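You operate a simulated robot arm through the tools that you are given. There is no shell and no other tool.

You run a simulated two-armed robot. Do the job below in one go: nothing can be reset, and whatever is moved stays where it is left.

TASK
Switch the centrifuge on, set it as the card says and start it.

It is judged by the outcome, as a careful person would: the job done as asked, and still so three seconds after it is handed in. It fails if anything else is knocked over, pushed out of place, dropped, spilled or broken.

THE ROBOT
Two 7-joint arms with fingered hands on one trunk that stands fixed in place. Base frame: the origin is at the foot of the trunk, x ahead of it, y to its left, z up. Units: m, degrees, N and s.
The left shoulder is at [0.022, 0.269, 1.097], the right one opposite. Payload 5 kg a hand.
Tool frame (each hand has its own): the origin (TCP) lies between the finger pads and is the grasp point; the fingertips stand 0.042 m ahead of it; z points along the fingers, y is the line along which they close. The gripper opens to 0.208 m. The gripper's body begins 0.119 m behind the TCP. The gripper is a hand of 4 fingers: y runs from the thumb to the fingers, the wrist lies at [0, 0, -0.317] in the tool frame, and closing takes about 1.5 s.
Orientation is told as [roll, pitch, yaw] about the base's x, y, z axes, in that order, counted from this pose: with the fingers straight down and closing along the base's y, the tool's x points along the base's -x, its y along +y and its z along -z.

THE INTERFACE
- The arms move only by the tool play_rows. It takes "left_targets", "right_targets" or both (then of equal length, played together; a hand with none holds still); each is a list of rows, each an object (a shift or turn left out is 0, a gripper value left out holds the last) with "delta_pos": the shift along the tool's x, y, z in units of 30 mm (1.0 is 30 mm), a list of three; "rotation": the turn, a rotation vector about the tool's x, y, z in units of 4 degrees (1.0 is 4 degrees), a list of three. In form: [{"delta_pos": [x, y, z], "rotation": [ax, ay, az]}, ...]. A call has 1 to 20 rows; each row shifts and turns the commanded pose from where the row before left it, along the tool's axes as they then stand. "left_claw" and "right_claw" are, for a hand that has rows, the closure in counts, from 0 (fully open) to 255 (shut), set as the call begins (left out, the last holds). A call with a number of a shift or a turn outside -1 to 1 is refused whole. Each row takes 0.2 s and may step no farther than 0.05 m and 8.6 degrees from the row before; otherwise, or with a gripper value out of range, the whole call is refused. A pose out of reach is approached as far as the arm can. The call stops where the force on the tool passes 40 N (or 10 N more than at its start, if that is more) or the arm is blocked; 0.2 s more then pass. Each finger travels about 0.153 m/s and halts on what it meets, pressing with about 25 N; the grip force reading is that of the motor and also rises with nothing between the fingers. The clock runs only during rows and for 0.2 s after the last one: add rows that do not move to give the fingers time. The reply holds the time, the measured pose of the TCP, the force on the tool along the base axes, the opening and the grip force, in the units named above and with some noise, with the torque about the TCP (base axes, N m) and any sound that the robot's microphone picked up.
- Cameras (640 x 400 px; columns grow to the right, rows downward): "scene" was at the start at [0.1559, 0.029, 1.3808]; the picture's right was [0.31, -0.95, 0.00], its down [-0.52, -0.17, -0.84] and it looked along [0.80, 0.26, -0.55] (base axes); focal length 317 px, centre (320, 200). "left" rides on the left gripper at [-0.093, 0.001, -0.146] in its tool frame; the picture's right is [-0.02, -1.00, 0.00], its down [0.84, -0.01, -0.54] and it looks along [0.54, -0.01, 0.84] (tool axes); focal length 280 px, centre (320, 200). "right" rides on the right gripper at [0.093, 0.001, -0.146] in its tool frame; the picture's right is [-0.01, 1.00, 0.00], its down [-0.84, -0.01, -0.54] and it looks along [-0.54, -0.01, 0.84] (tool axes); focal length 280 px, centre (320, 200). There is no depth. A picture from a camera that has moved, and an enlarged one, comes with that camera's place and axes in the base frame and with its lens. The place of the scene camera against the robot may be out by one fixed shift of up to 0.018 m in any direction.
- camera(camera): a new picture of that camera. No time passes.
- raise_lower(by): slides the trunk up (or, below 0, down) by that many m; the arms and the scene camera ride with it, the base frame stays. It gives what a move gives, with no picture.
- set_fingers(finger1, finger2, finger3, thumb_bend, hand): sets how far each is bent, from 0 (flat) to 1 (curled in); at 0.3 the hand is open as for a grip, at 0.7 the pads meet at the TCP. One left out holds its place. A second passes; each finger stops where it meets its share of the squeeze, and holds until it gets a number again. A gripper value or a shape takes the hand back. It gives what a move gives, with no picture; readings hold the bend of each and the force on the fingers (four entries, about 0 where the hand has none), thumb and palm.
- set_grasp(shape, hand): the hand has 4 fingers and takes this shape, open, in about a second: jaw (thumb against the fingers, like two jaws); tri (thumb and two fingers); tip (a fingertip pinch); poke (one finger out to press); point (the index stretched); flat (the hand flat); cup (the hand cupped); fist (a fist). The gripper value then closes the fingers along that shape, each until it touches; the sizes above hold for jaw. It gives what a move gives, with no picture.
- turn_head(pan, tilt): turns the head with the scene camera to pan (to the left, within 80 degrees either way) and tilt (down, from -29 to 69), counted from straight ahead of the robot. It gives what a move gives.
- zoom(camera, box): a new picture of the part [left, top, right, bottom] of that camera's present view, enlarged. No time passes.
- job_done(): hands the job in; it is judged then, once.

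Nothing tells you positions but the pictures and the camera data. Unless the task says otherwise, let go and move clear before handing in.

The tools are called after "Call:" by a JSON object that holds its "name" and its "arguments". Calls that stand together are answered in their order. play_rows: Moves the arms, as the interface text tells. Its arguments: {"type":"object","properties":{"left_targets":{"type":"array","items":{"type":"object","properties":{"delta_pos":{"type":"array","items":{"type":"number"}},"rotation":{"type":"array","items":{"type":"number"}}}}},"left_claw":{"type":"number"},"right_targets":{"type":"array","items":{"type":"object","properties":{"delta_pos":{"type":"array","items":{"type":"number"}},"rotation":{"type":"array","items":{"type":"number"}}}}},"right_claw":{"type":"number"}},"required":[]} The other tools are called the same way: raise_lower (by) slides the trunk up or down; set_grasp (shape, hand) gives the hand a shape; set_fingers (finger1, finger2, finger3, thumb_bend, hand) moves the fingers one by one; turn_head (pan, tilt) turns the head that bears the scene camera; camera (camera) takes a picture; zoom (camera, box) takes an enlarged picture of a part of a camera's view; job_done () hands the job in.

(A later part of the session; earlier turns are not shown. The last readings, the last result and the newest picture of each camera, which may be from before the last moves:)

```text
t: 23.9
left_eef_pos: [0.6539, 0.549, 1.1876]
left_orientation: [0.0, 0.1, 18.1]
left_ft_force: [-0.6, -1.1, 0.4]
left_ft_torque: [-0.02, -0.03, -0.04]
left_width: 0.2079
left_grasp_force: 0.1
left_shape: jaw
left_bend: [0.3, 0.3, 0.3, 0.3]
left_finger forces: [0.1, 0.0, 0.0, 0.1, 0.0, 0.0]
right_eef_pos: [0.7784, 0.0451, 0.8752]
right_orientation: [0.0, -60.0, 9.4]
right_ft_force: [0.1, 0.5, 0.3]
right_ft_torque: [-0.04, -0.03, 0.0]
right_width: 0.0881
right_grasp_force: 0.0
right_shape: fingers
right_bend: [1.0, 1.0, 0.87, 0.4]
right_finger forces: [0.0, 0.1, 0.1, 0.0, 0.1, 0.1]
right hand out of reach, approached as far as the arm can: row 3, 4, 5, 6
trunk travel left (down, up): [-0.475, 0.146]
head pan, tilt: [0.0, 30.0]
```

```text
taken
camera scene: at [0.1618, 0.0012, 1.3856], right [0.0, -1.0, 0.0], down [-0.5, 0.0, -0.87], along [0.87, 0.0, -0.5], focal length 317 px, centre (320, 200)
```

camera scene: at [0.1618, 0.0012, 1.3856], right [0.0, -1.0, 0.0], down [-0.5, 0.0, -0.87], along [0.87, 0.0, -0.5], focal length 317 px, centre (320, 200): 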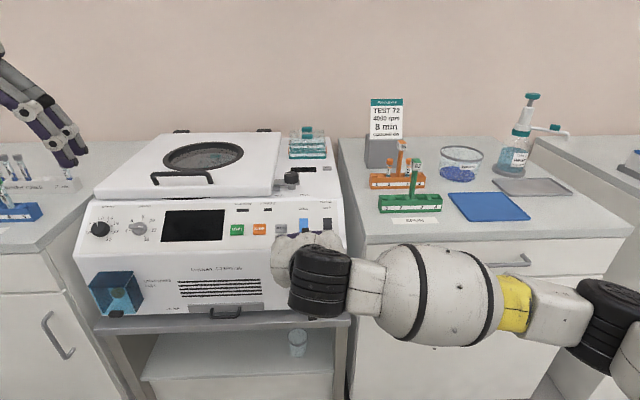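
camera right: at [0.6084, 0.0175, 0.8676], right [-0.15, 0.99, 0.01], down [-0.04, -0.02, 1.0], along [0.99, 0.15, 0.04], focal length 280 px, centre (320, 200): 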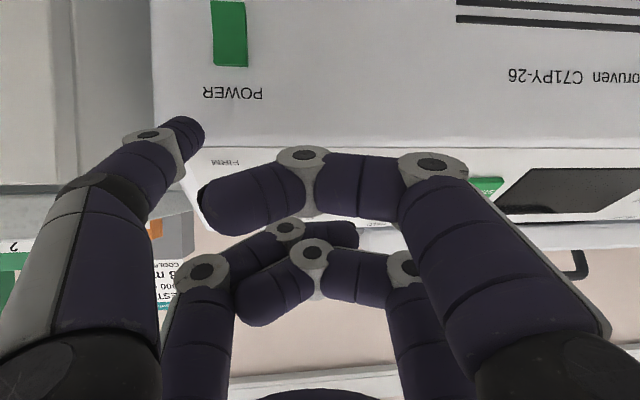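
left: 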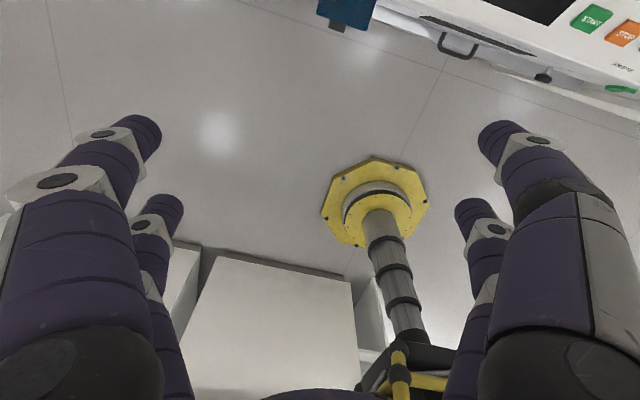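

The arm can't reach that low at this trunk height. I'll back the right hand off, raise the left hand, then lower the trunk by 0.15 m.

Call:
{"name": "play_rows", "arguments": {"right_targets": [{"delta_pos": [0.5, 0, -0.866]}, {"delta_pos": [0.5, 0, -0.866]}, {"delta_pos": [0.5, 0, -0.866]}, {"delta_pos": [0.5, 0, -0.866]}, {"delta_pos": [0, 0, 0]}], "left_targets": [{"delta_pos": [0, 0, -1]}, {"delta_pos": [0, 0, -1]}, {"delta_pos": [0, 0, -1]}, {"delta_pos": [0, 0, -1]}, {"delta_pos": [0, 0, -1]}]}}

Call:
{"name": "raise_lower", "arguments": {"by": -0.15}}

Call:
{"name": "camera", "arguments": {"camera": "right"}}

Call:
{"name": "camera", "arguments": {"camera": "scene"}}

```text
t: 25.1
left_eef_pos: [0.6535, 0.5477, 1.3353]
left_orientation: [0.0, 0.0, 18.0]
left_ft_force: [0.9, 0.1, 0.8]
left_ft_torque: [-0.06, 0.06, 0.01]
left_width: 0.2079
left_grasp_force: 0.0
left_shape: jaw
left_bend: [0.3, 0.3, 0.3, 0.3]
left_finger forces: [0.0, 0.1, 0.0, 0.0, 0.1, 0.0]
right_eef_pos: [0.6604, 0.0234, 0.88]
right_orientation: [-0.3, -59.4, 9.8]
right_ft_force: [0.5, 0.2, -0.3]
right_ft_torque: [-0.01, -0.01, -0.04]
right_width: 0.088
right_grasp_force: 0.1
right_shape: fingers
right_bend: [1.0, 1.0, 0.87, 0.4]
right_finger forces: [0.1, 0.0, 0.0, 0.0, 0.0, 0.0]
trunk travel left (down, up): [-0.475, 0.146]
head pan, tilt: [0.0, 30.0]
```

```text
t: 26.8
left_eef_pos: [0.6521, 0.5469, 1.1891]
left_orientation: [0.0, -0.1, 18.0]
left_ft_force: [0.4, 0.4, 1.0]
left_ft_torque: [0.02, -0.12, -0.01]
left_width: 0.2078
left_grasp_force: 0.1
left_shape: jaw
left_bend: [0.3, 0.3, 0.3, 0.3]
left_finger forces: [0.1, 0.0, 0.0, 0.0, 0.0, 0.0]
right_eef_pos: [0.661, 0.0228, 0.6949]
right_orientation: [0.7, -56.4, 8.9]
right_ft_force: [-0.3, 0.0, 0.5]
right_ft_torque: [-0.01, 0.04, 0.01]
right_width: 0.088
right_grasp_force: 0.0
right_shape: fingers
right_bend: [1.0, 1.0, 0.87, 0.4]
right_finger forces: [0.0, 0.0, 0.1, 0.0, 0.0, 0.0]
trunk travel left (down, up): [-0.325, 0.296]
head pan, tilt: [0.0, 30.0]
```

```text
taken
camera right: at [0.4907, -0.0053, 0.6976], right [-0.16, 0.99, 0.02], down [0.02, -0.02, 1.0], along [0.99, 0.16, -0.02], focal length 280 px, centre (320, 200)
```

right: 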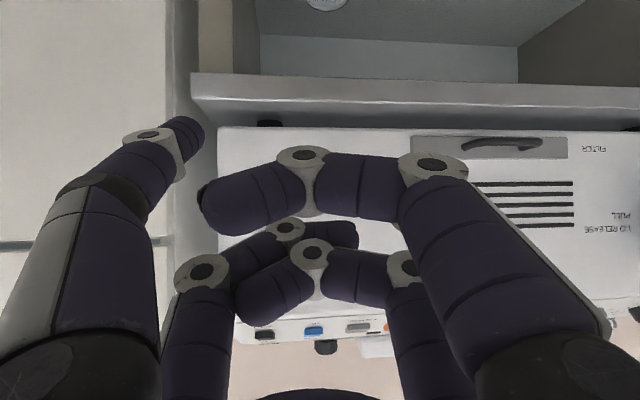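

```text
taken
camera scene: at [0.1856, 0.001, 1.2318], right [0.0, -1.0, 0.0], down [-0.5, 0.0, -0.87], along [0.87, 0.0, -0.5], focal length 317 px, centre (320, 200)
```

scene: 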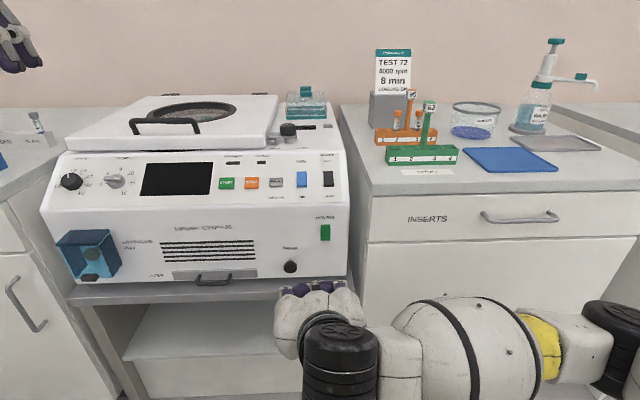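

The trunk is down and the hand is now below the panel. I'll raise it a little and check what pose it settles to.

Call:
{"name": "play_rows", "arguments": {"right_targets": [{"delta_pos": [-0.866, 0, -0.5]}, {"delta_pos": [-0.866, 0, -0.5]}, {"delta_pos": [-0.866, 0, -0.5]}, {}]}}

Call:
{"name": "camera", "arguments": {"camera": "right"}}

```text
t: 27.8
left_eef_pos: [0.6537, 0.5485, 1.1871]
left_orientation: [0.0, 0.0, 18.1]
left_ft_force: [0.0, 1.0, 0.2]
left_ft_torque: [-0.03, 0.01, -0.01]
left_width: 0.2078
left_grasp_force: 0.0
left_shape: jaw
left_bend: [0.3, 0.3, 0.3, 0.3]
left_finger forces: [0.0, 0.0, 0.0, 0.0, 0.0, 0.0]
right_eef_pos: [0.6663, 0.0238, 0.7828]
right_orientation: [0.7, -56.3, 9.0]
right_ft_force: [-0.6, 0.3, 0.7]
right_ft_torque: [-0.01, -0.01, -0.04]
right_width: 0.0879
right_grasp_force: 0.0
right_shape: fingers
right_bend: [1.0, 1.0, 0.87, 0.4]
right_finger forces: [0.0, 0.0, 0.0, 0.0, 0.1, 0.0]
trunk travel left (down, up): [-0.325, 0.296]
head pan, tilt: [0.0, 30.0]
```

```text
taken
camera right: at [0.4959, -0.005, 0.7866], right [-0.16, 0.99, 0.02], down [0.02, -0.02, 1.0], along [0.99, 0.16, -0.02], focal length 280 px, centre (320, 200)
```

right: 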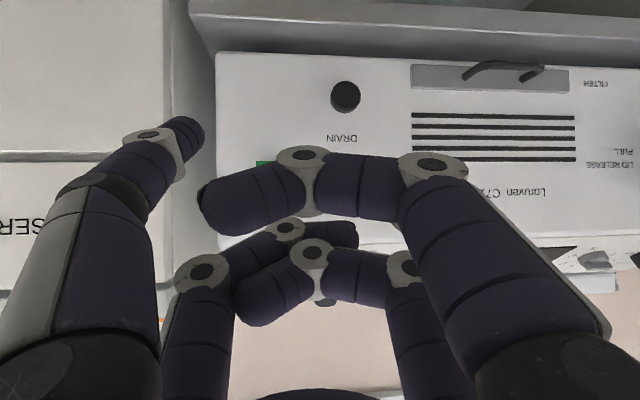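

The pose is settled at 56° pitch. I'll correct the pitch to 60° and bring the thumb tip to about 3 cm in front of the POWER rocker's upper half.

Call:
{"name": "play_rows", "arguments": {"right_targets": [{"rotation": [0, -0.92, 0]}, {"delta_pos": [-0.684, 0.158, 0.702]}, {"delta_pos": [-0.684, 0.158, 0.702]}, {"delta_pos": [-0.684, 0.158, 0.702]}, {"delta_pos": [-0.684, 0.158, 0.702]}, {}]}}

Call:
{"name": "camera", "arguments": {"camera": "right"}}

Call:
{"name": "camera", "arguments": {"camera": "scene"}}

```text
t: 29.2
left_eef_pos: [0.6538, 0.548, 1.1873]
left_orientation: [-0.1, 0.0, 18.0]
left_ft_force: [0.3, -0.2, -0.5]
left_ft_torque: [0.0, 0.01, 0.04]
left_width: 0.2079
left_grasp_force: 0.0
left_shape: jaw
left_bend: [0.3, 0.3, 0.3, 0.3]
left_finger forces: [0.0, 0.0, 0.0, 0.2, 0.1, 0.1]
right_eef_pos: [0.7766, 0.0609, 0.8123]
right_orientation: [0.8, -59.9, 8.9]
right_ft_force: [-0.6, 0.4, 0.8]
right_ft_torque: [-0.02, -0.01, -0.03]
right_width: 0.088
right_grasp_force: 0.0
right_shape: fingers
right_bend: [1.0, 1.0, 0.87, 0.4]
right_finger forces: [0.0, 0.0, 0.1, 0.0, 0.0, 0.0]
trunk travel left (down, up): [-0.325, 0.296]
head pan, tilt: [0.0, 30.0]
```

```text
taken
camera right: at [0.6063, 0.0334, 0.8041], right [-0.16, 0.99, 0.02], down [-0.04, -0.03, 1.0], along [0.99, 0.16, 0.04], focal length 280 px, centre (320, 200)
```

right: 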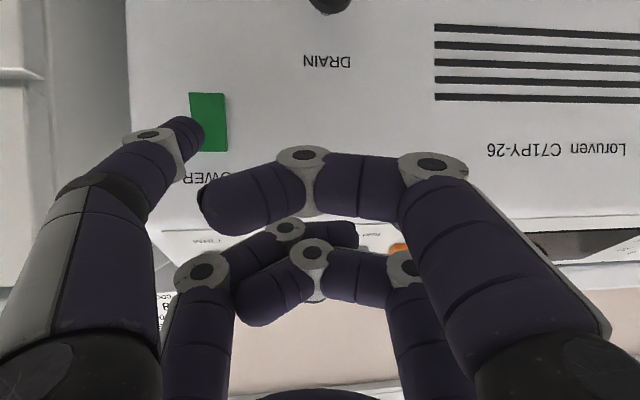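

```text
taken
camera scene: at [0.1864, 0.0013, 1.2314], right [0.0, -1.0, 0.0], down [-0.5, 0.0, -0.87], along [0.87, 0.0, -0.5], focal length 317 px, centre (320, 200)
```

scene: 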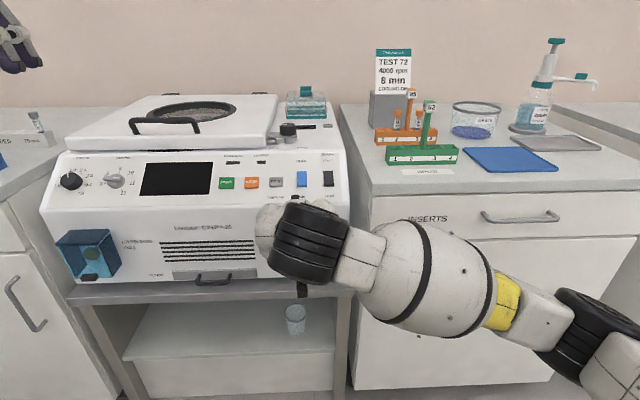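

The thumb tip lines up with the upper half of the rocker, about 3 cm away. I'll push straight forward in small steps.

Call:
{"name": "play_rows", "arguments": {"right_targets": [{"delta_pos": [-0.35, 0, 0.606]}, {"delta_pos": [-0.1, 0, 0.173]}, {"delta_pos": [-0.05, 0, 0.087]}, {"delta_pos": [-0.05, 0, 0.087]}]}}

Call:
{"name": "zoom", "arguments": {"camera": "right", "box": [120, 60, 320, 200]}}

Call:
{"name": "zoom", "arguments": {"camera": "scene", "box": [40, 140, 360, 300]}}

```text
t: 29.6
left_eef_pos: [0.6539, 0.5474, 1.1859]
left_orientation: [0.0, 0.1, 18.0]
left_ft_force: [0.5, -1.8, -1.8]
left_ft_torque: [0.0, 0.18, -0.01]
left_width: 0.2081
left_grasp_force: 0.1
left_shape: jaw
left_bend: [0.3, 0.3, 0.3, 0.3]
left_finger forces: [0.0, 0.0, 0.0, 0.1, 0.1, 0.0]
right_eef_pos: [0.7848, 0.0671, 0.8126]
right_orientation: [0.9, -60.0, 9.1]
right_ft_force: [-29.6, -2.5, 7.9]
right_ft_torque: [-0.75, 1.1, -2.75]
right_width: 0.089
right_grasp_force: 14.5
right_shape: fingers
right_bend: [1.0, 1.0, 0.87, 0.39]
right_finger forces: [0.0, 0.0, 0.1, 0.0, 30.2, 0.0]
trunk travel left (down, up): [-0.325, 0.296]
head pan, tilt: [0.0, 30.0]
stopped in row 1 (right hand): the force on the tool passed its limit at 55 N (the readings are from after the stop); the commanded pose is now the measured one
```

```text
2.86 times, centred on (220, 130) of right
camera zoom: at [0.6143, 0.0379, 0.8055], right [-0.16, 0.99, 0.02], down [-0.04, -0.03, 1.0], along [0.99, 0.16, 0.04], focal length 801 px, centre (606, 400)
```

zoom: 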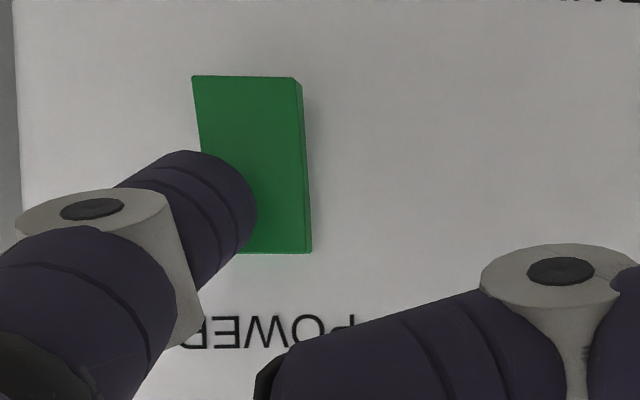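

```text
2.00 times, centred on (200, 220) of scene
camera zoom: at [0.1854, 0.0011, 1.2316], right [0.0, -1.0, 0.0], down [-0.5, 0.0, -0.87], along [0.87, 0.0, -0.5], focal length 634 px, centre (560, 160)
```

zoom: 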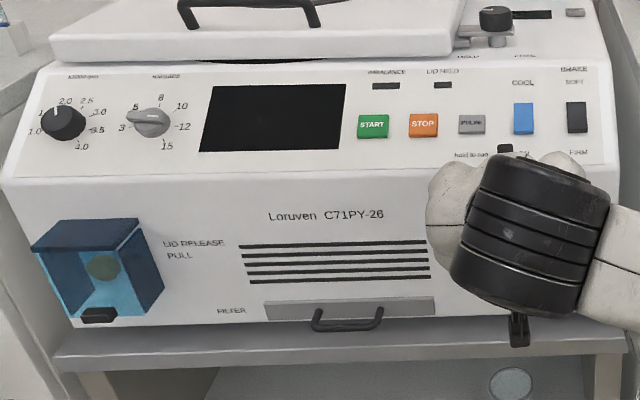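

The fingertip touched the rocker near its middle and it hasn't switched (the display is dark). I'll back off, go about 13 mm higher, and push gently again.

Call:
{"name": "play_rows", "arguments": {"right_targets": [{"delta_pos": [0.2, 0, -0.346]}, {"delta_pos": [-0.375, 0, -0.217]}, {}]}}

Call:
{"name": "play_rows", "arguments": {"right_targets": [{"delta_pos": [-0.1, 0, 0.173]}, {"delta_pos": [-0.05, 0, 0.0866]}, {"delta_pos": [-0.05, 0, 0.0866]}, {"delta_pos": [-0.03, 0, 0.052]}, {"delta_pos": [-0.03, 0, 0.052]}]}}

Call:
{"name": "zoom", "arguments": {"camera": "right", "box": [120, 60, 320, 200]}}

Call:
{"name": "zoom", "arguments": {"camera": "scene", "box": [40, 140, 360, 300]}}

```text
t: 30.4
left_eef_pos: [0.6532, 0.5489, 1.1876]
left_orientation: [0.1, 0.0, 18.1]
left_ft_force: [0.1, 0.6, -0.7]
left_ft_torque: [-0.02, -0.02, 0.02]
left_width: 0.2078
left_grasp_force: 0.1
left_shape: jaw
left_bend: [0.3, 0.3, 0.3, 0.3]
left_finger forces: [0.0, 0.0, 0.0, 0.0, 0.0, 0.1]
right_eef_pos: [0.7737, 0.0644, 0.8251]
right_orientation: [0.9, -59.9, 8.9]
right_ft_force: [0.1, 0.8, 0.4]
right_ft_torque: [-0.01, -0.05, -0.01]
right_width: 0.0882
right_grasp_force: 0.0
right_shape: fingers
right_bend: [1.0, 1.0, 0.87, 0.4]
right_finger forces: [0.0, 0.1, 0.0, 0.0, 0.1, 0.1]
trunk travel left (down, up): [-0.325, 0.296]
head pan, tilt: [0.0, 30.0]
```

```text
t: 31.6
left_eef_pos: [0.6522, 0.5472, 1.1858]
left_orientation: [0.0, 0.0, 18.1]
left_ft_force: [-0.4, 0.2, -1.4]
left_ft_torque: [0.03, 0.06, -0.02]
left_width: 0.2077
left_grasp_force: 0.0
left_shape: jaw
left_bend: [0.3, 0.3, 0.3, 0.3]
left_finger forces: [0.0, 0.1, 0.0, 0.1, 0.1, 0.1]
right_eef_pos: [0.7851, 0.0688, 0.8264]
right_orientation: [1.0, -60.0, 9.2]
right_ft_force: [-26.7, -1.8, 5.2]
right_ft_torque: [-0.61, 1.04, -2.53]
right_width: 0.0893
right_grasp_force: 14.1
right_shape: fingers
right_bend: [1.0, 1.0, 0.87, 0.4]
right_finger forces: [0.0, 0.0, 0.1, 0.1, 27.0, 0.0]
trunk travel left (down, up): [-0.325, 0.296]
head pan, tilt: [0.0, 30.0]
stopped in row 5 (right hand): the force on the tool passed its limit at 43 N (the readings are from after the stop); the commanded pose is now the measured one
```

```text
2.86 times, centred on (220, 130) of right
camera zoom: at [0.6156, 0.0396, 0.8193], right [-0.17, 0.99, 0.02], down [-0.04, -0.03, 1.0], along [0.99, 0.17, 0.04], focal length 801 px, centre (606, 400)
```

zoom: 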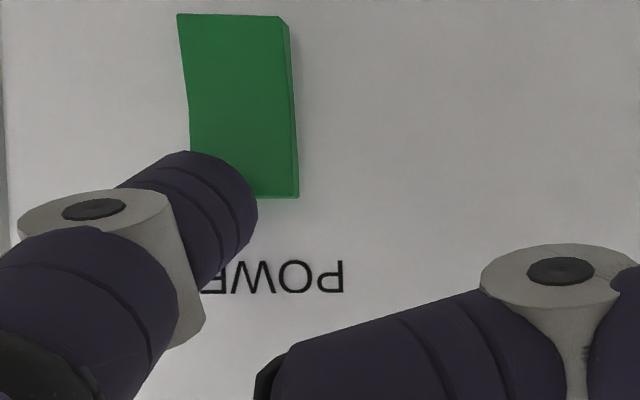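

```text
2.00 times, centred on (200, 220) of scene
camera zoom: at [0.1851, 0.0012, 1.2316], right [0.0, -1.0, 0.0], down [-0.5, 0.0, -0.87], along [0.87, 0.0, -0.5], focal length 634 px, centre (560, 160)
```

zoom: 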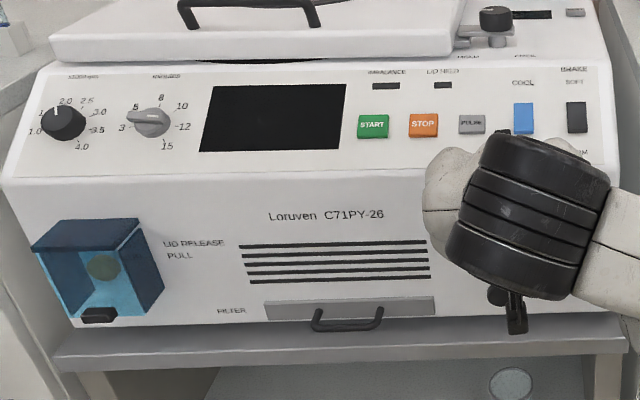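

I can't tell whether the rocker has tipped. I'll back off and look at it.

Call:
{"name": "play_rows", "arguments": {"right_targets": [{"delta_pos": [0.35, 0, -0.606]}, {"delta_pos": [0.35, 0, -0.606]}, {"delta_pos": [0.35, 0, -0.606]}, {}]}}

Call:
{"name": "zoom", "arguments": {"camera": "right", "box": [150, 40, 350, 180]}}

Call:
{"name": "zoom", "arguments": {"camera": "scene", "box": [40, 140, 360, 300]}}

```text
t: 32.6
left_eef_pos: [0.6548, 0.5489, 1.1869]
left_orientation: [0.0, 0.1, 18.2]
left_ft_force: [-0.2, -0.1, -0.8]
left_ft_torque: [-0.01, -0.04, 0.01]
left_width: 0.2081
left_grasp_force: 0.1
left_shape: jaw
left_bend: [0.3, 0.3, 0.3, 0.3]
left_finger forces: [0.0, 0.0, 0.0, 0.1, 0.0, 0.0]
right_eef_pos: [0.7242, 0.0574, 0.8276]
right_orientation: [1.0, -59.8, 9.1]
right_ft_force: [-0.3, 0.6, 0.6]
right_ft_torque: [0.01, -0.01, 0.01]
right_width: 0.0882
right_grasp_force: 0.0
right_shape: fingers
right_bend: [1.0, 1.0, 0.87, 0.4]
right_finger forces: [0.0, 0.0, 0.0, 0.0, 0.0, 0.0]
trunk travel left (down, up): [-0.325, 0.296]
head pan, tilt: [0.0, 30.0]
```

```text
2.86 times, centred on (250, 110) of right
camera zoom: at [0.5546, 0.029, 0.8189], right [-0.17, 0.99, 0.02], down [-0.04, -0.03, 1.0], along [0.99, 0.17, 0.04], focal length 801 px, centre (520, 457)
```

zoom: 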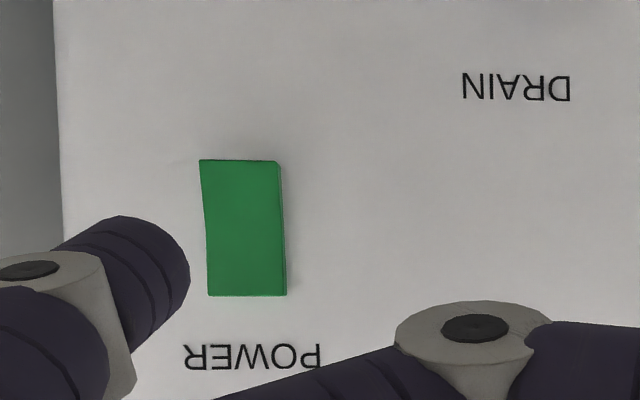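

```text
2.00 times, centred on (200, 220) of scene
camera zoom: at [0.1862, 0.0012, 1.2314], right [0.0, -1.0, 0.0], down [-0.5, 0.0, -0.87], along [0.87, 0.0, -0.5], focal length 634 px, centre (560, 160)
```

zoom: 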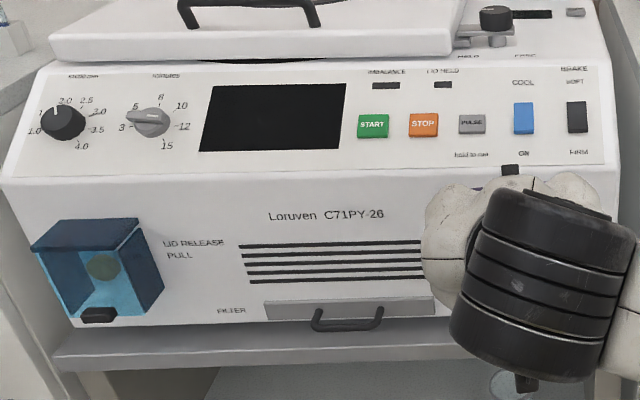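

The rocker now shows a kink with its lower end standing out, so it may have tipped. I'll zoom in on the display and lamps.

Call:
{"name": "zoom", "arguments": {"camera": "scene", "box": [130, 140, 350, 210]}}

Call:
{"name": "zoom", "arguments": {"camera": "right", "box": [200, 80, 270, 150]}}

```text
2.91 times, centred on (240, 175) of scene
camera zoom: at [0.1862, 0.0012, 1.2314], right [0.0, -1.0, 0.0], down [-0.5, 0.0, -0.87], along [0.87, 0.0, -0.5], focal length 923 px, centre (553, 273)
```

zoom: 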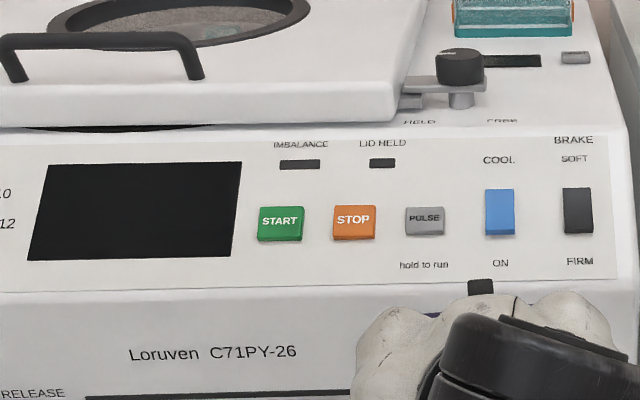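

```text
5.71 times, centred on (235, 115) of right
camera zoom: at [0.5546, 0.029, 0.8189], right [-0.17, 0.99, 0.02], down [-0.04, -0.03, 1.0], along [0.99, 0.17, 0.04], focal length 1602 px, centre (806, 686)
```

zoom: 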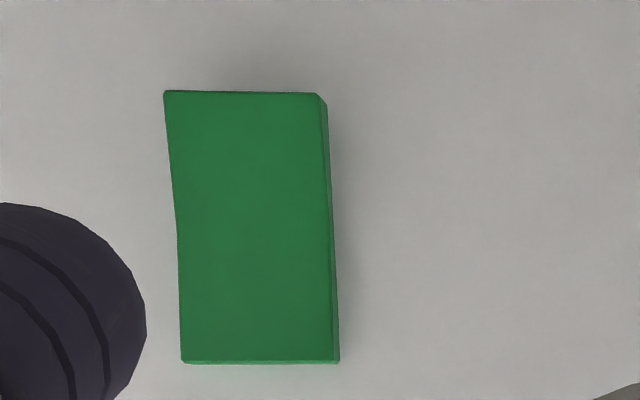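

By analogy with COOL (ON at the bottom), POWER is likely turned on by pressing its lower half, which is the end standing out. I'll shift the tip down to the lower half and press.

Call:
{"name": "play_rows", "arguments": {"right_targets": [{"delta_pos": [0.563, 0.07, 0.325]}, {"delta_pos": [0.563, 0.07, 0.325]}, {"delta_pos": [-0.35, 0, 0.606]}, {"delta_pos": [-0.35, 0, 0.606]}, {}]}}

Call:
{"name": "play_rows", "arguments": {"right_targets": [{"delta_pos": [-0.08, 0, 0.139]}, {"delta_pos": [-0.05, 0, 0.0866]}, {"delta_pos": [-0.05, 0, 0.0866]}, {"delta_pos": [-0.05, 0, 0.0866]}, {"delta_pos": [-0.05, 0, 0.0866]}, {"delta_pos": [-0.05, 0, 0.0866]}]}}

Call:
{"name": "zoom", "arguments": {"camera": "right", "box": [120, 60, 320, 200]}}

Call:
{"name": "zoom", "arguments": {"camera": "scene", "box": [40, 140, 360, 300]}}

```text
t: 33.8
left_eef_pos: [0.6539, 0.5483, 1.1863]
left_orientation: [0.0, 0.0, 18.2]
left_ft_force: [1.2, 0.3, 0.1]
left_ft_torque: [0.0, 0.0, 0.03]
left_width: 0.2077
left_grasp_force: 0.1
left_shape: jaw
left_bend: [0.3, 0.3, 0.3, 0.3]
left_finger forces: [0.1, 0.0, 0.0, 0.0, 0.1, 0.0]
right_eef_pos: [0.7662, 0.0692, 0.7865]
right_orientation: [1.0, -59.9, 9.1]
right_ft_force: [0.8, -0.5, -0.5]
right_ft_torque: [0.01, 0.02, 0.0]
right_width: 0.088
right_grasp_force: 0.1
right_shape: fingers
right_bend: [1.0, 1.0, 0.87, 0.4]
right_finger forces: [0.0, 0.0, 0.1, 0.0, 0.1, 0.0]
trunk travel left (down, up): [-0.325, 0.296]
head pan, tilt: [0.0, 30.0]
```

```text
t: 35.1
left_eef_pos: [0.6535, 0.5475, 1.1873]
left_orientation: [0.0, 0.1, 18.1]
left_ft_force: [0.9, 0.0, -0.6]
left_ft_torque: [0.04, 0.05, -0.02]
left_width: 0.2082
left_grasp_force: 0.0
left_shape: jaw
left_bend: [0.3, 0.3, 0.3, 0.3]
left_finger forces: [0.1, 0.0, 0.0, 0.0, 0.0, 0.1]
right_eef_pos: [0.7783, 0.0743, 0.785]
right_orientation: [1.2, -59.6, 9.2]
right_ft_force: [-25.9, -1.8, 0.4]
right_ft_torque: [-0.19, 1.14, -2.58]
right_width: 0.089
right_grasp_force: 13.3
right_shape: fingers
right_bend: [1.0, 1.0, 0.87, 0.4]
right_finger forces: [0.0, 0.0, 0.1, 0.0, 25.9, 0.0]
trunk travel left (down, up): [-0.325, 0.296]
head pan, tilt: [0.0, 30.0]
stopped in row 6 (right hand): the force on the tool passed its limit at 43 N (the readings are from after the stop); the commanded pose is now the measured one
```

```text
2.86 times, centred on (220, 130) of right
camera zoom: at [0.609, 0.0443, 0.7789], right [-0.17, 0.99, 0.02], down [-0.03, -0.03, 1.0], along [0.98, 0.17, 0.04], focal length 801 px, centre (606, 400)
```

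zoom: 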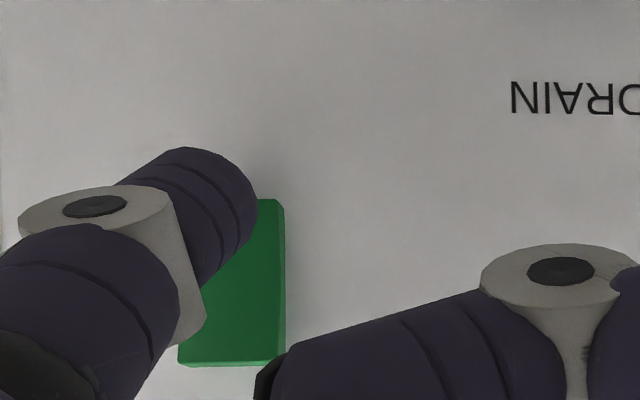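

```text
2.00 times, centred on (200, 220) of scene
camera zoom: at [0.1854, 0.0012, 1.2314], right [0.0, -1.0, 0.0], down [-0.5, 0.0, -0.87], along [0.87, 0.0, -0.5], focal length 634 px, centre (560, 160)
```

zoom: 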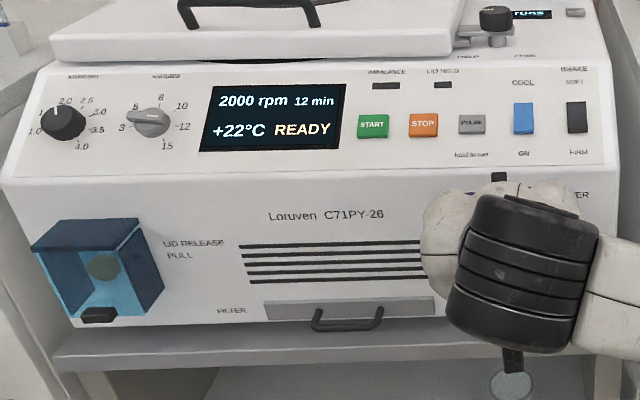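

The power is on: the display reads "2000 rpm 12 min +22°C READY", so the minutes pointer is the white-line end. Next I back off and go to the lower (ON) end of the blue COOL rocker.

Call:
{"name": "play_rows", "arguments": {"right_targets": [{"delta_pos": [0.5, 0, -0.866]}, {"delta_pos": [0.5, 0, -0.866]}, {"delta_pos": [-0.866, 0.297, -0.5]}, {"delta_pos": [-0.866, 0.297, -0.5]}, {"delta_pos": [-0.866, 0.297, -0.5]}, {"delta_pos": [-0.866, 0.297, -0.5]}, {"delta_pos": [-0.866, 0.297, -0.5]}, {"delta_pos": [-0.45, 0, 0.779]}, {"delta_pos": [-0.45, 0, 0.779]}, {"delta_pos": [-0.45, 0, 0.779]}, {}]}}

Call:
{"name": "camera", "arguments": {"camera": "right"}}

Call:
{"name": "camera", "arguments": {"camera": "scene"}}

```text
t: 37.5
left_eef_pos: [0.6541, 0.5474, 1.1875]
left_orientation: [0.1, 0.0, 18.1]
left_ft_force: [0.7, -0.6, -0.1]
left_ft_torque: [-0.03, 0.04, -0.01]
left_width: 0.2079
left_grasp_force: 0.1
left_shape: jaw
left_bend: [0.3, 0.3, 0.3, 0.3]
left_finger forces: [0.0, 0.1, 0.0, 0.0, 0.0, 0.0]
right_eef_pos: [0.7954, 0.12, 0.9382]
right_orientation: [1.0, -59.7, 9.2]
right_ft_force: [-0.5, -0.1, 0.1]
right_ft_torque: [0.05, -0.01, 0.01]
right_width: 0.0881
right_grasp_force: 0.0
right_shape: fingers
right_bend: [1.0, 1.0, 0.87, 0.4]
right_finger forces: [0.1, 0.0, 0.0, 0.1, 0.1, 0.0]
trunk travel left (down, up): [-0.325, 0.296]
head pan, tilt: [0.0, 30.0]
```

```text
taken
camera right: at [0.6261, 0.091, 0.9304], right [-0.17, 0.99, 0.02], down [-0.04, -0.03, 1.0], along [0.99, 0.17, 0.04], focal length 280 px, centre (320, 200)
```

right: 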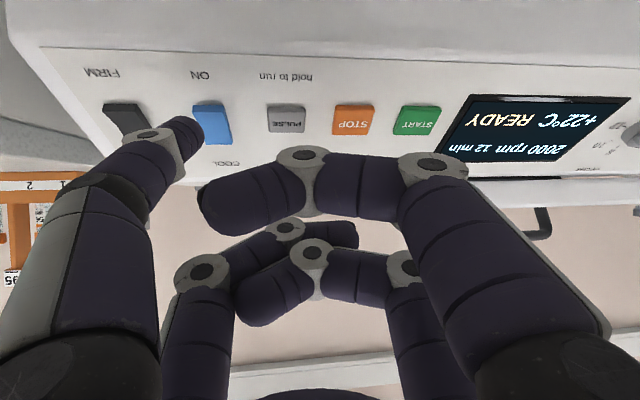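

```text
taken
camera scene: at [0.1864, 0.0012, 1.2314], right [0.0, -1.0, 0.0], down [-0.5, 0.0, -0.87], along [0.87, 0.0, -0.5], focal length 317 px, centre (320, 200)
```

scene: 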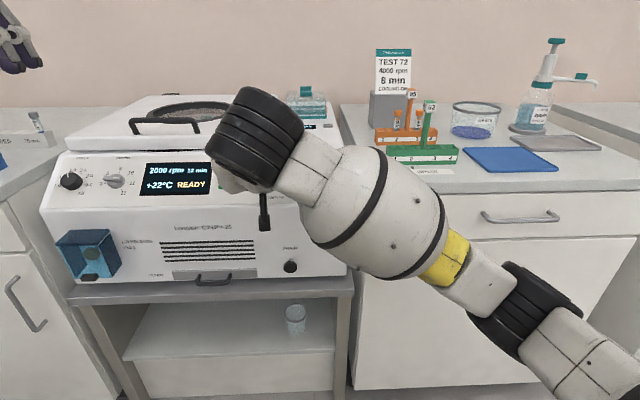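

The tip is near the COOL rocker, about 5 cm away along the finger. I'll nudge up and right slightly and approach along the finger axis.

Call:
{"name": "play_rows", "arguments": {"right_targets": [{"delta_pos": [-0.173, -0.1, -0.1]}, {"delta_pos": [0, 0, 0.6]}, {"delta_pos": [0, 0, 0.4]}, {}]}}

Call:
{"name": "camera", "arguments": {"camera": "right"}}

Call:
{"name": "zoom", "arguments": {"camera": "right", "box": [100, 40, 300, 180]}}

```text
t: 38.5
left_eef_pos: [0.6547, 0.548, 1.1879]
left_orientation: [0.1, 0.0, 18.0]
left_ft_force: [-0.4, 0.0, -0.1]
left_ft_torque: [-0.01, -0.01, 0.01]
left_width: 0.2081
left_grasp_force: 0.1
left_shape: jaw
left_bend: [0.3, 0.3, 0.3, 0.3]
left_finger forces: [0.0, 0.0, 0.1, 0.0, 0.0, 0.0]
right_eef_pos: [0.8206, 0.1217, 0.9274]
right_orientation: [1.1, -59.7, 9.1]
right_ft_force: [-0.4, -0.1, -1.0]
right_ft_torque: [0.0, -0.03, 0.01]
right_width: 0.088
right_grasp_force: 0.1
right_shape: fingers
right_bend: [1.0, 1.0, 0.87, 0.4]
right_finger forces: [0.0, 0.0, 0.0, 0.1, 0.0, 0.1]
trunk travel left (down, up): [-0.325, 0.296]
head pan, tilt: [0.0, 30.0]
```

```text
taken
camera right: at [0.6509, 0.0924, 0.9204], right [-0.17, 0.99, 0.02], down [-0.04, -0.03, 1.0], along [0.99, 0.17, 0.04], focal length 280 px, centre (320, 200)
```

right: 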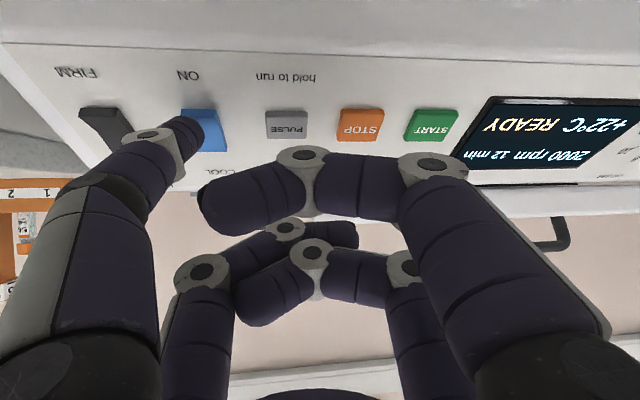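

```text
2.86 times, centred on (200, 110) of right
camera zoom: at [0.6509, 0.0924, 0.9204], right [-0.17, 0.99, 0.02], down [-0.04, -0.03, 1.0], along [0.99, 0.17, 0.04], focal length 801 px, centre (663, 457)
```

zoom: 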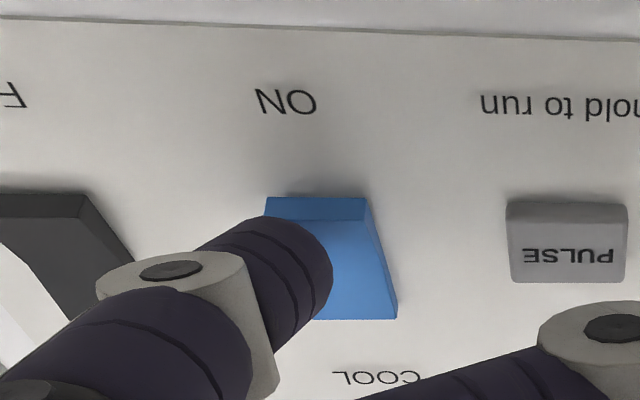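

The tip faces the lower half of the COOL rocker. I'll press on in small steps.

Call:
{"name": "play_rows", "arguments": {"right_targets": [{"delta_pos": [0, 0, 0.2]}, {"delta_pos": [0, 0, 0.1]}, {"delta_pos": [0, 0, 0.1]}, {"delta_pos": [0, 0, 0.1]}, {"delta_pos": [0, 0, 0.1]}, {"delta_pos": [0, 0, 0.1]}, {"delta_pos": [0, 0, 0.1]}]}}

Call:
{"name": "zoom", "arguments": {"camera": "right", "box": [100, 40, 300, 180]}}

Call:
{"name": "zoom", "arguments": {"camera": "scene", "box": [40, 140, 360, 300]}}

```text
t: 39.7
left_eef_pos: [0.6525, 0.5478, 1.1875]
left_orientation: [0.0, 0.0, 18.1]
left_ft_force: [0.5, -0.2, -1.1]
left_ft_torque: [-0.02, 0.09, -0.02]
left_width: 0.2079
left_grasp_force: 0.1
left_shape: jaw
left_bend: [0.3, 0.3, 0.3, 0.3]
left_finger forces: [0.1, 0.0, 0.0, 0.2, 0.0, 0.1]
right_eef_pos: [0.8316, 0.1269, 0.923]
right_orientation: [1.3, -59.9, 9.4]
right_ft_force: [-25.6, -2.3, 12.1]
right_ft_torque: [-1.18, 0.92, -2.39]
right_width: 0.089
right_grasp_force: 13.0
right_shape: fingers
right_bend: [1.0, 1.0, 0.87, 0.39]
right_finger forces: [0.1, 0.0, 0.1, 0.0, 25.9, 0.0]
trunk travel left (down, up): [-0.325, 0.296]
head pan, tilt: [0.0, 30.0]
stopped in row 5 (right hand): the force on the tool passed its limit at 43 N (the readings are from after the stop); the commanded pose is now the measured one
```

```text
2.86 times, centred on (200, 110) of right
camera zoom: at [0.6619, 0.096, 0.9151], right [-0.17, 0.98, 0.02], down [-0.04, -0.03, 1.0], along [0.98, 0.17, 0.05], focal length 801 px, centre (663, 457)
```

zoom: 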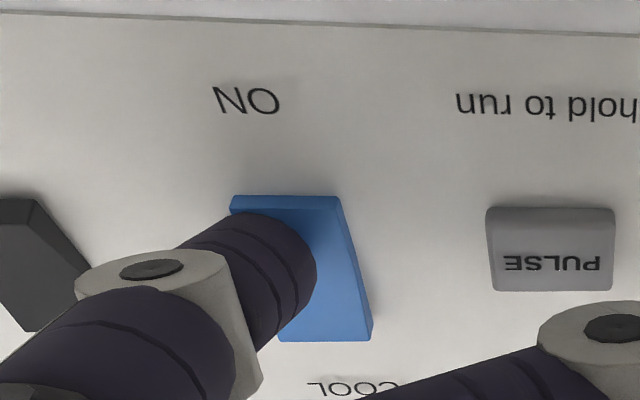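

```text
2.00 times, centred on (200, 220) of scene
camera zoom: at [0.1848, 0.0012, 1.2316], right [0.0, -1.0, 0.0], down [-0.5, 0.0, -0.87], along [0.87, 0.0, -0.5], focal length 634 px, centre (560, 160)
```

zoom: 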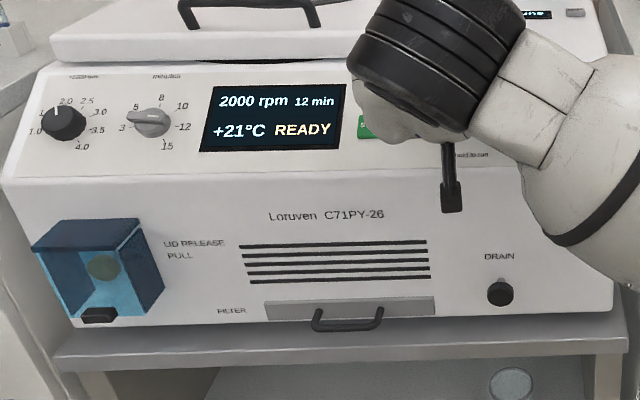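

COOL is on: the temperature is already dropping (+21°C). Next I back the right hand off and shift it left to take close views of the two knobs.

Call:
{"name": "play_rows", "arguments": {"right_targets": [{"delta_pos": [0, 0, -1]}, {"delta_pos": [0, 0, -1]}, {"delta_pos": [0, 0, -1]}, {"delta_pos": [0.5, 0.8, -0.866]}, {"delta_pos": [0.5, 0.8, -0.866]}, {"delta_pos": [0, 1, 0]}, {"delta_pos": [0, 1, 0]}, {"delta_pos": [0, 1, 0]}, {"delta_pos": [0, 1, 0]}, {}]}}

Call:
{"name": "camera", "arguments": {"camera": "right"}}

Call:
{"name": "zoom", "arguments": {"camera": "right", "box": [320, 0, 640, 200]}}

Call:
{"name": "camera", "arguments": {"camera": "scene"}}

```text
t: 41.9
left_eef_pos: [0.6537, 0.5476, 1.1879]
left_orientation: [0.0, 0.0, 18.1]
left_ft_force: [-1.1, 0.2, -0.5]
left_ft_torque: [-0.03, 0.01, -0.02]
left_width: 0.2078
left_grasp_force: 0.1
left_shape: jaw
left_bend: [0.3, 0.3, 0.3, 0.3]
left_finger forces: [0.1, 0.0, 0.0, 0.0, 0.1, 0.1]
right_eef_pos: [0.6676, 0.2643, 0.9675]
right_orientation: [1.3, -59.8, 9.2]
right_ft_force: [-0.2, -0.2, -0.3]
right_ft_torque: [-0.01, -0.03, 0.04]
right_width: 0.0879
right_grasp_force: 0.0
right_shape: fingers
right_bend: [1.0, 1.0, 0.87, 0.4]
right_finger forces: [0.0, 0.0, 0.0, 0.0, 0.0, 0.0]
trunk travel left (down, up): [-0.325, 0.296]
head pan, tilt: [0.0, 30.0]
```

```text
taken
camera right: at [0.4978, 0.2343, 0.9596], right [-0.17, 0.98, 0.02], down [-0.04, -0.03, 1.0], along [0.98, 0.17, 0.04], focal length 280 px, centre (320, 200)
```

right: 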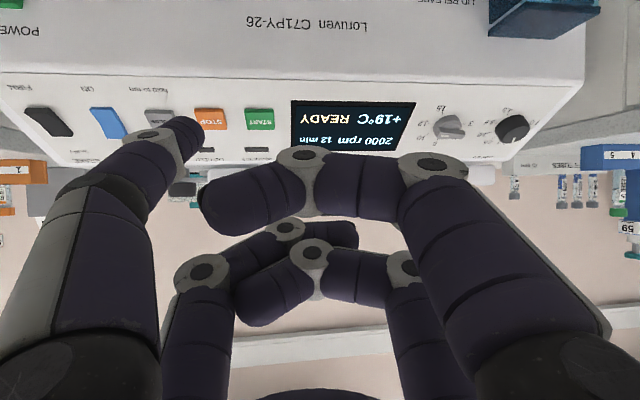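

```text
2.00 times, centred on (480, 100) of right
camera zoom: at [0.4978, 0.2343, 0.9596], right [-0.17, 0.98, 0.02], down [-0.04, -0.03, 1.0], along [0.98, 0.17, 0.04], focal length 561 px, centre (0, 400)
```

zoom: 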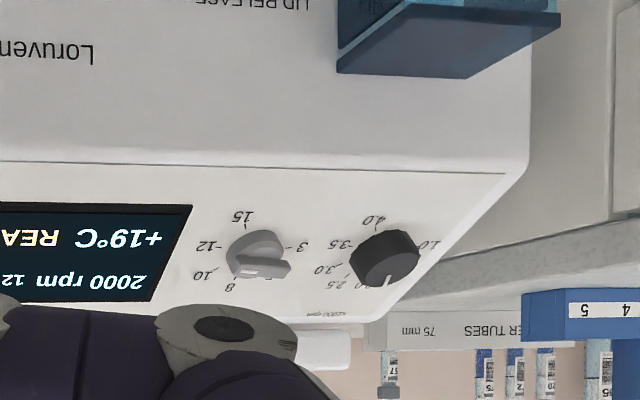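

```text
taken
camera scene: at [0.1862, 0.0013, 1.2314], right [0.0, -1.0, 0.0], down [-0.5, 0.0, -0.87], along [0.87, 0.0, -0.5], focal length 317 px, centre (320, 200)
```

scene: 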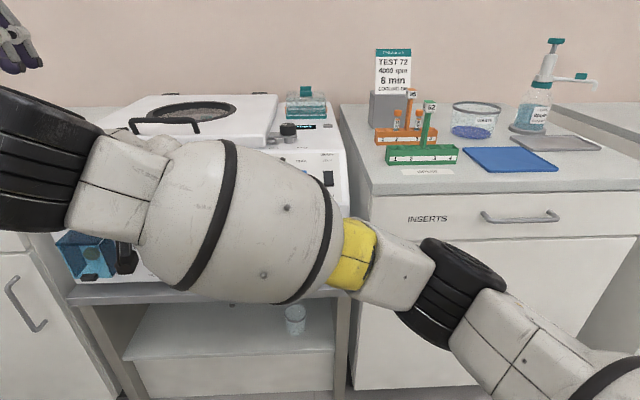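

I'll raise the hand 0.12 m for the second view of the knobs.

Call:
{"name": "play_rows", "arguments": {"right_targets": [{"delta_pos": [-0.866, 0, -0.5]}, {"delta_pos": [-0.866, 0, -0.5]}, {"delta_pos": [-0.866, 0, -0.5]}, {"delta_pos": [-0.866, 0, -0.5]}, {}]}}

Call:
{"name": "camera", "arguments": {"camera": "right"}}

Call:
{"name": "zoom", "arguments": {"camera": "right", "box": [320, 0, 640, 200]}}

```text
t: 43.3
left_eef_pos: [0.6545, 0.548, 1.1854]
left_orientation: [0.0, 0.1, 18.0]
left_ft_force: [0.4, -1.1, -0.6]
left_ft_torque: [0.1, 0.09, -0.01]
left_width: 0.2078
left_grasp_force: 0.0
left_shape: jaw
left_bend: [0.3, 0.3, 0.3, 0.3]
left_finger forces: [0.1, 0.1, 0.0, 0.1, 0.1, 0.0]
right_eef_pos: [0.6958, 0.2374, 1.0777]
right_orientation: [0.6, -59.1, 7.4]
right_ft_force: [0.6, -0.1, -0.5]
right_ft_torque: [0.03, 0.0, 0.03]
right_width: 0.0877
right_grasp_force: 0.0
right_shape: fingers
right_bend: [1.0, 1.0, 0.87, 0.4]
right_finger forces: [0.0, 0.0, 0.1, 0.1, 0.0, 0.0]
trunk travel left (down, up): [-0.325, 0.296]
head pan, tilt: [0.0, 30.0]
stopped in row 5 (right hand): the arm was blocked; the commanded pose is now the measured one
```

```text
taken
camera right: at [0.5241, 0.2154, 1.0722], right [-0.13, 0.99, 0.02], down [-0.03, -0.02, 1.0], along [0.99, 0.13, 0.03], focal length 280 px, centre (320, 200)
```

right: 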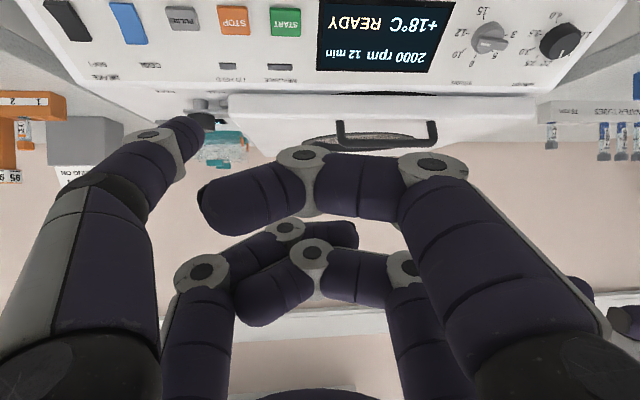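

```text
2.00 times, centred on (480, 100) of right
camera zoom: at [0.5241, 0.2154, 1.0722], right [-0.13, 0.99, 0.02], down [-0.03, -0.02, 1.0], along [0.99, 0.13, 0.03], focal length 561 px, centre (0, 400)
```

zoom: 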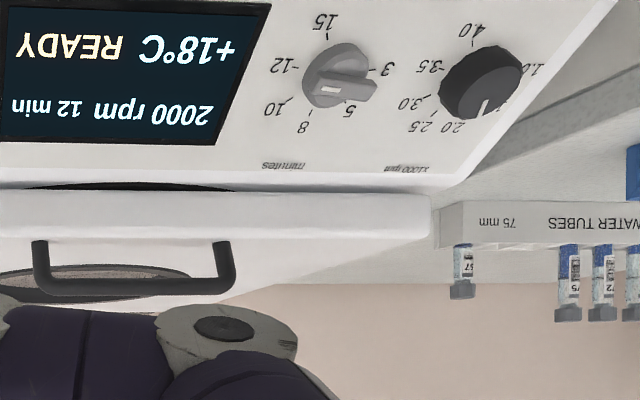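

The knobs are at about (0.862, 0.485, 0.877) for minutes and (0.859, 0.586, 0.879) for rpm; the machine's yaw is about 2–3° and the panel's slope roughly 40°. I'll retire the right hand to the right and look at the left hand's digits.

Call:
{"name": "play_rows", "arguments": {"right_targets": [{"delta_pos": [0.2, -1, -0.35]}, {"delta_pos": [0.2, -1, -0.35]}, {"delta_pos": [0.2, -1, -0.35]}, {"delta_pos": [0.2, -1, -0.35]}, {"delta_pos": [0.2, -1, -0.35]}, {"delta_pos": [0.2, -1, -0.35]}, {"delta_pos": [0.2, -1, -0.35]}, {"delta_pos": [0, -1, 0]}, {"delta_pos": [0, -1, 0]}, {"delta_pos": [0, -1, 0]}, {"delta_pos": [0, -1, 0]}, {"delta_pos": [0, -1, 0]}]}}

Call:
{"name": "set_fingers", "arguments": {"hand": "left", "finger2": 1.0, "finger3": 0.3}}

Call:
{"name": "set_fingers", "arguments": {"hand": "left", "finger3": 1.0}}

Call:
{"name": "camera", "arguments": {"camera": "left"}}

Call:
{"name": "camera", "arguments": {"camera": "scene"}}

```text
t: 45.9
left_eef_pos: [0.6542, 0.5472, 1.1871]
left_orientation: [0.0, 0.1, 18.2]
left_ft_force: [-0.3, -0.7, 0.8]
left_ft_torque: [0.09, 0.03, -0.05]
left_width: 0.2079
left_grasp_force: 0.0
left_shape: jaw
left_bend: [0.3, 0.3, 0.3, 0.3]
left_finger forces: [0.0, 0.1, 0.0, 0.1, 0.0, 0.0]
right_eef_pos: [0.6619, -0.1262, 1.077]
right_orientation: [0.6, -59.2, 7.8]
right_ft_force: [0.2, -0.6, 0.3]
right_ft_torque: [0.01, 0.01, 0.01]
right_width: 0.088
right_grasp_force: 0.1
right_shape: fingers
right_bend: [1.0, 1.0, 0.87, 0.4]
right_finger forces: [0.0, 0.0, 0.0, 0.0, 0.0, 0.1]
trunk travel left (down, up): [-0.325, 0.296]
head pan, tilt: [0.0, 30.0]
```

```text
t: 46.9
left_eef_pos: [0.6546, 0.5476, 1.187]
left_orientation: [0.1, 0.2, 18.1]
left_ft_force: [0.1, -0.1, 0.2]
left_ft_torque: [-0.01, -0.02, 0.02]
left_width: 0.2188
left_grasp_force: 0.0
left_shape: fingers
left_bend: [0.3, 1.0, 0.3, 0.3]
left_finger forces: [0.1, 0.0, 0.0, 0.0, 0.0, 0.0]
right_eef_pos: [0.6609, -0.1262, 1.0768]
right_orientation: [0.5, -59.2, 7.7]
right_ft_force: [-1.4, 0.3, -1.3]
right_ft_torque: [-0.01, -0.02, 0.0]
right_width: 0.0879
right_grasp_force: 0.1
right_shape: fingers
right_bend: [1.0, 1.0, 0.87, 0.4]
right_finger forces: [0.2, 0.0, 0.0, 0.0, 0.0, 0.0]
trunk travel left (down, up): [-0.325, 0.296]
head pan, tilt: [0.0, 30.0]
```

```text
t: 47.9
left_eef_pos: [0.6545, 0.5472, 1.187]
left_orientation: [0.0, 0.0, 18.2]
left_ft_force: [0.4, -0.5, 1.3]
left_ft_torque: [0.02, -0.03, -0.04]
left_width: 0.2186
left_grasp_force: 0.1
left_shape: fingers
left_bend: [0.3, 1.0, 0.86, 0.3]
left_finger forces: [0.0, 0.0, 0.0, 0.1, 0.1, 0.1]
right_eef_pos: [0.6608, -0.1258, 1.0767]
right_orientation: [0.6, -59.2, 7.7]
right_ft_force: [0.3, 0.0, -0.5]
right_ft_torque: [0.01, -0.03, 0.01]
right_width: 0.0878
right_grasp_force: 0.1
right_shape: fingers
right_bend: [1.0, 1.0, 0.87, 0.4]
right_finger forces: [0.1, 0.1, 0.0, 0.0, 0.0, 0.1]
trunk travel left (down, up): [-0.325, 0.296]
head pan, tilt: [0.0, 30.0]
```

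```text
taken
camera left: at [0.7427, 0.5778, 1.3319], right [0.32, -0.95, 0.0], down [-0.8, -0.27, 0.54], along [-0.51, -0.18, -0.84], focal length 280 px, centre (320, 200)
```

left: 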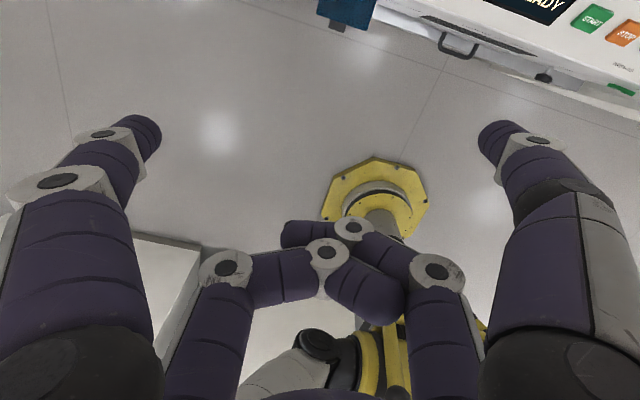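

```text
taken
camera scene: at [0.1863, 0.0012, 1.2314], right [0.0, -1.0, 0.0], down [-0.5, 0.0, -0.87], along [0.87, 0.0, -0.5], focal length 317 px, centre (320, 200)
```

scene: 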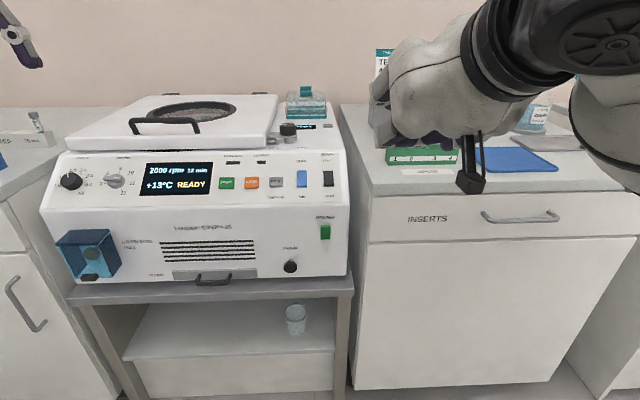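

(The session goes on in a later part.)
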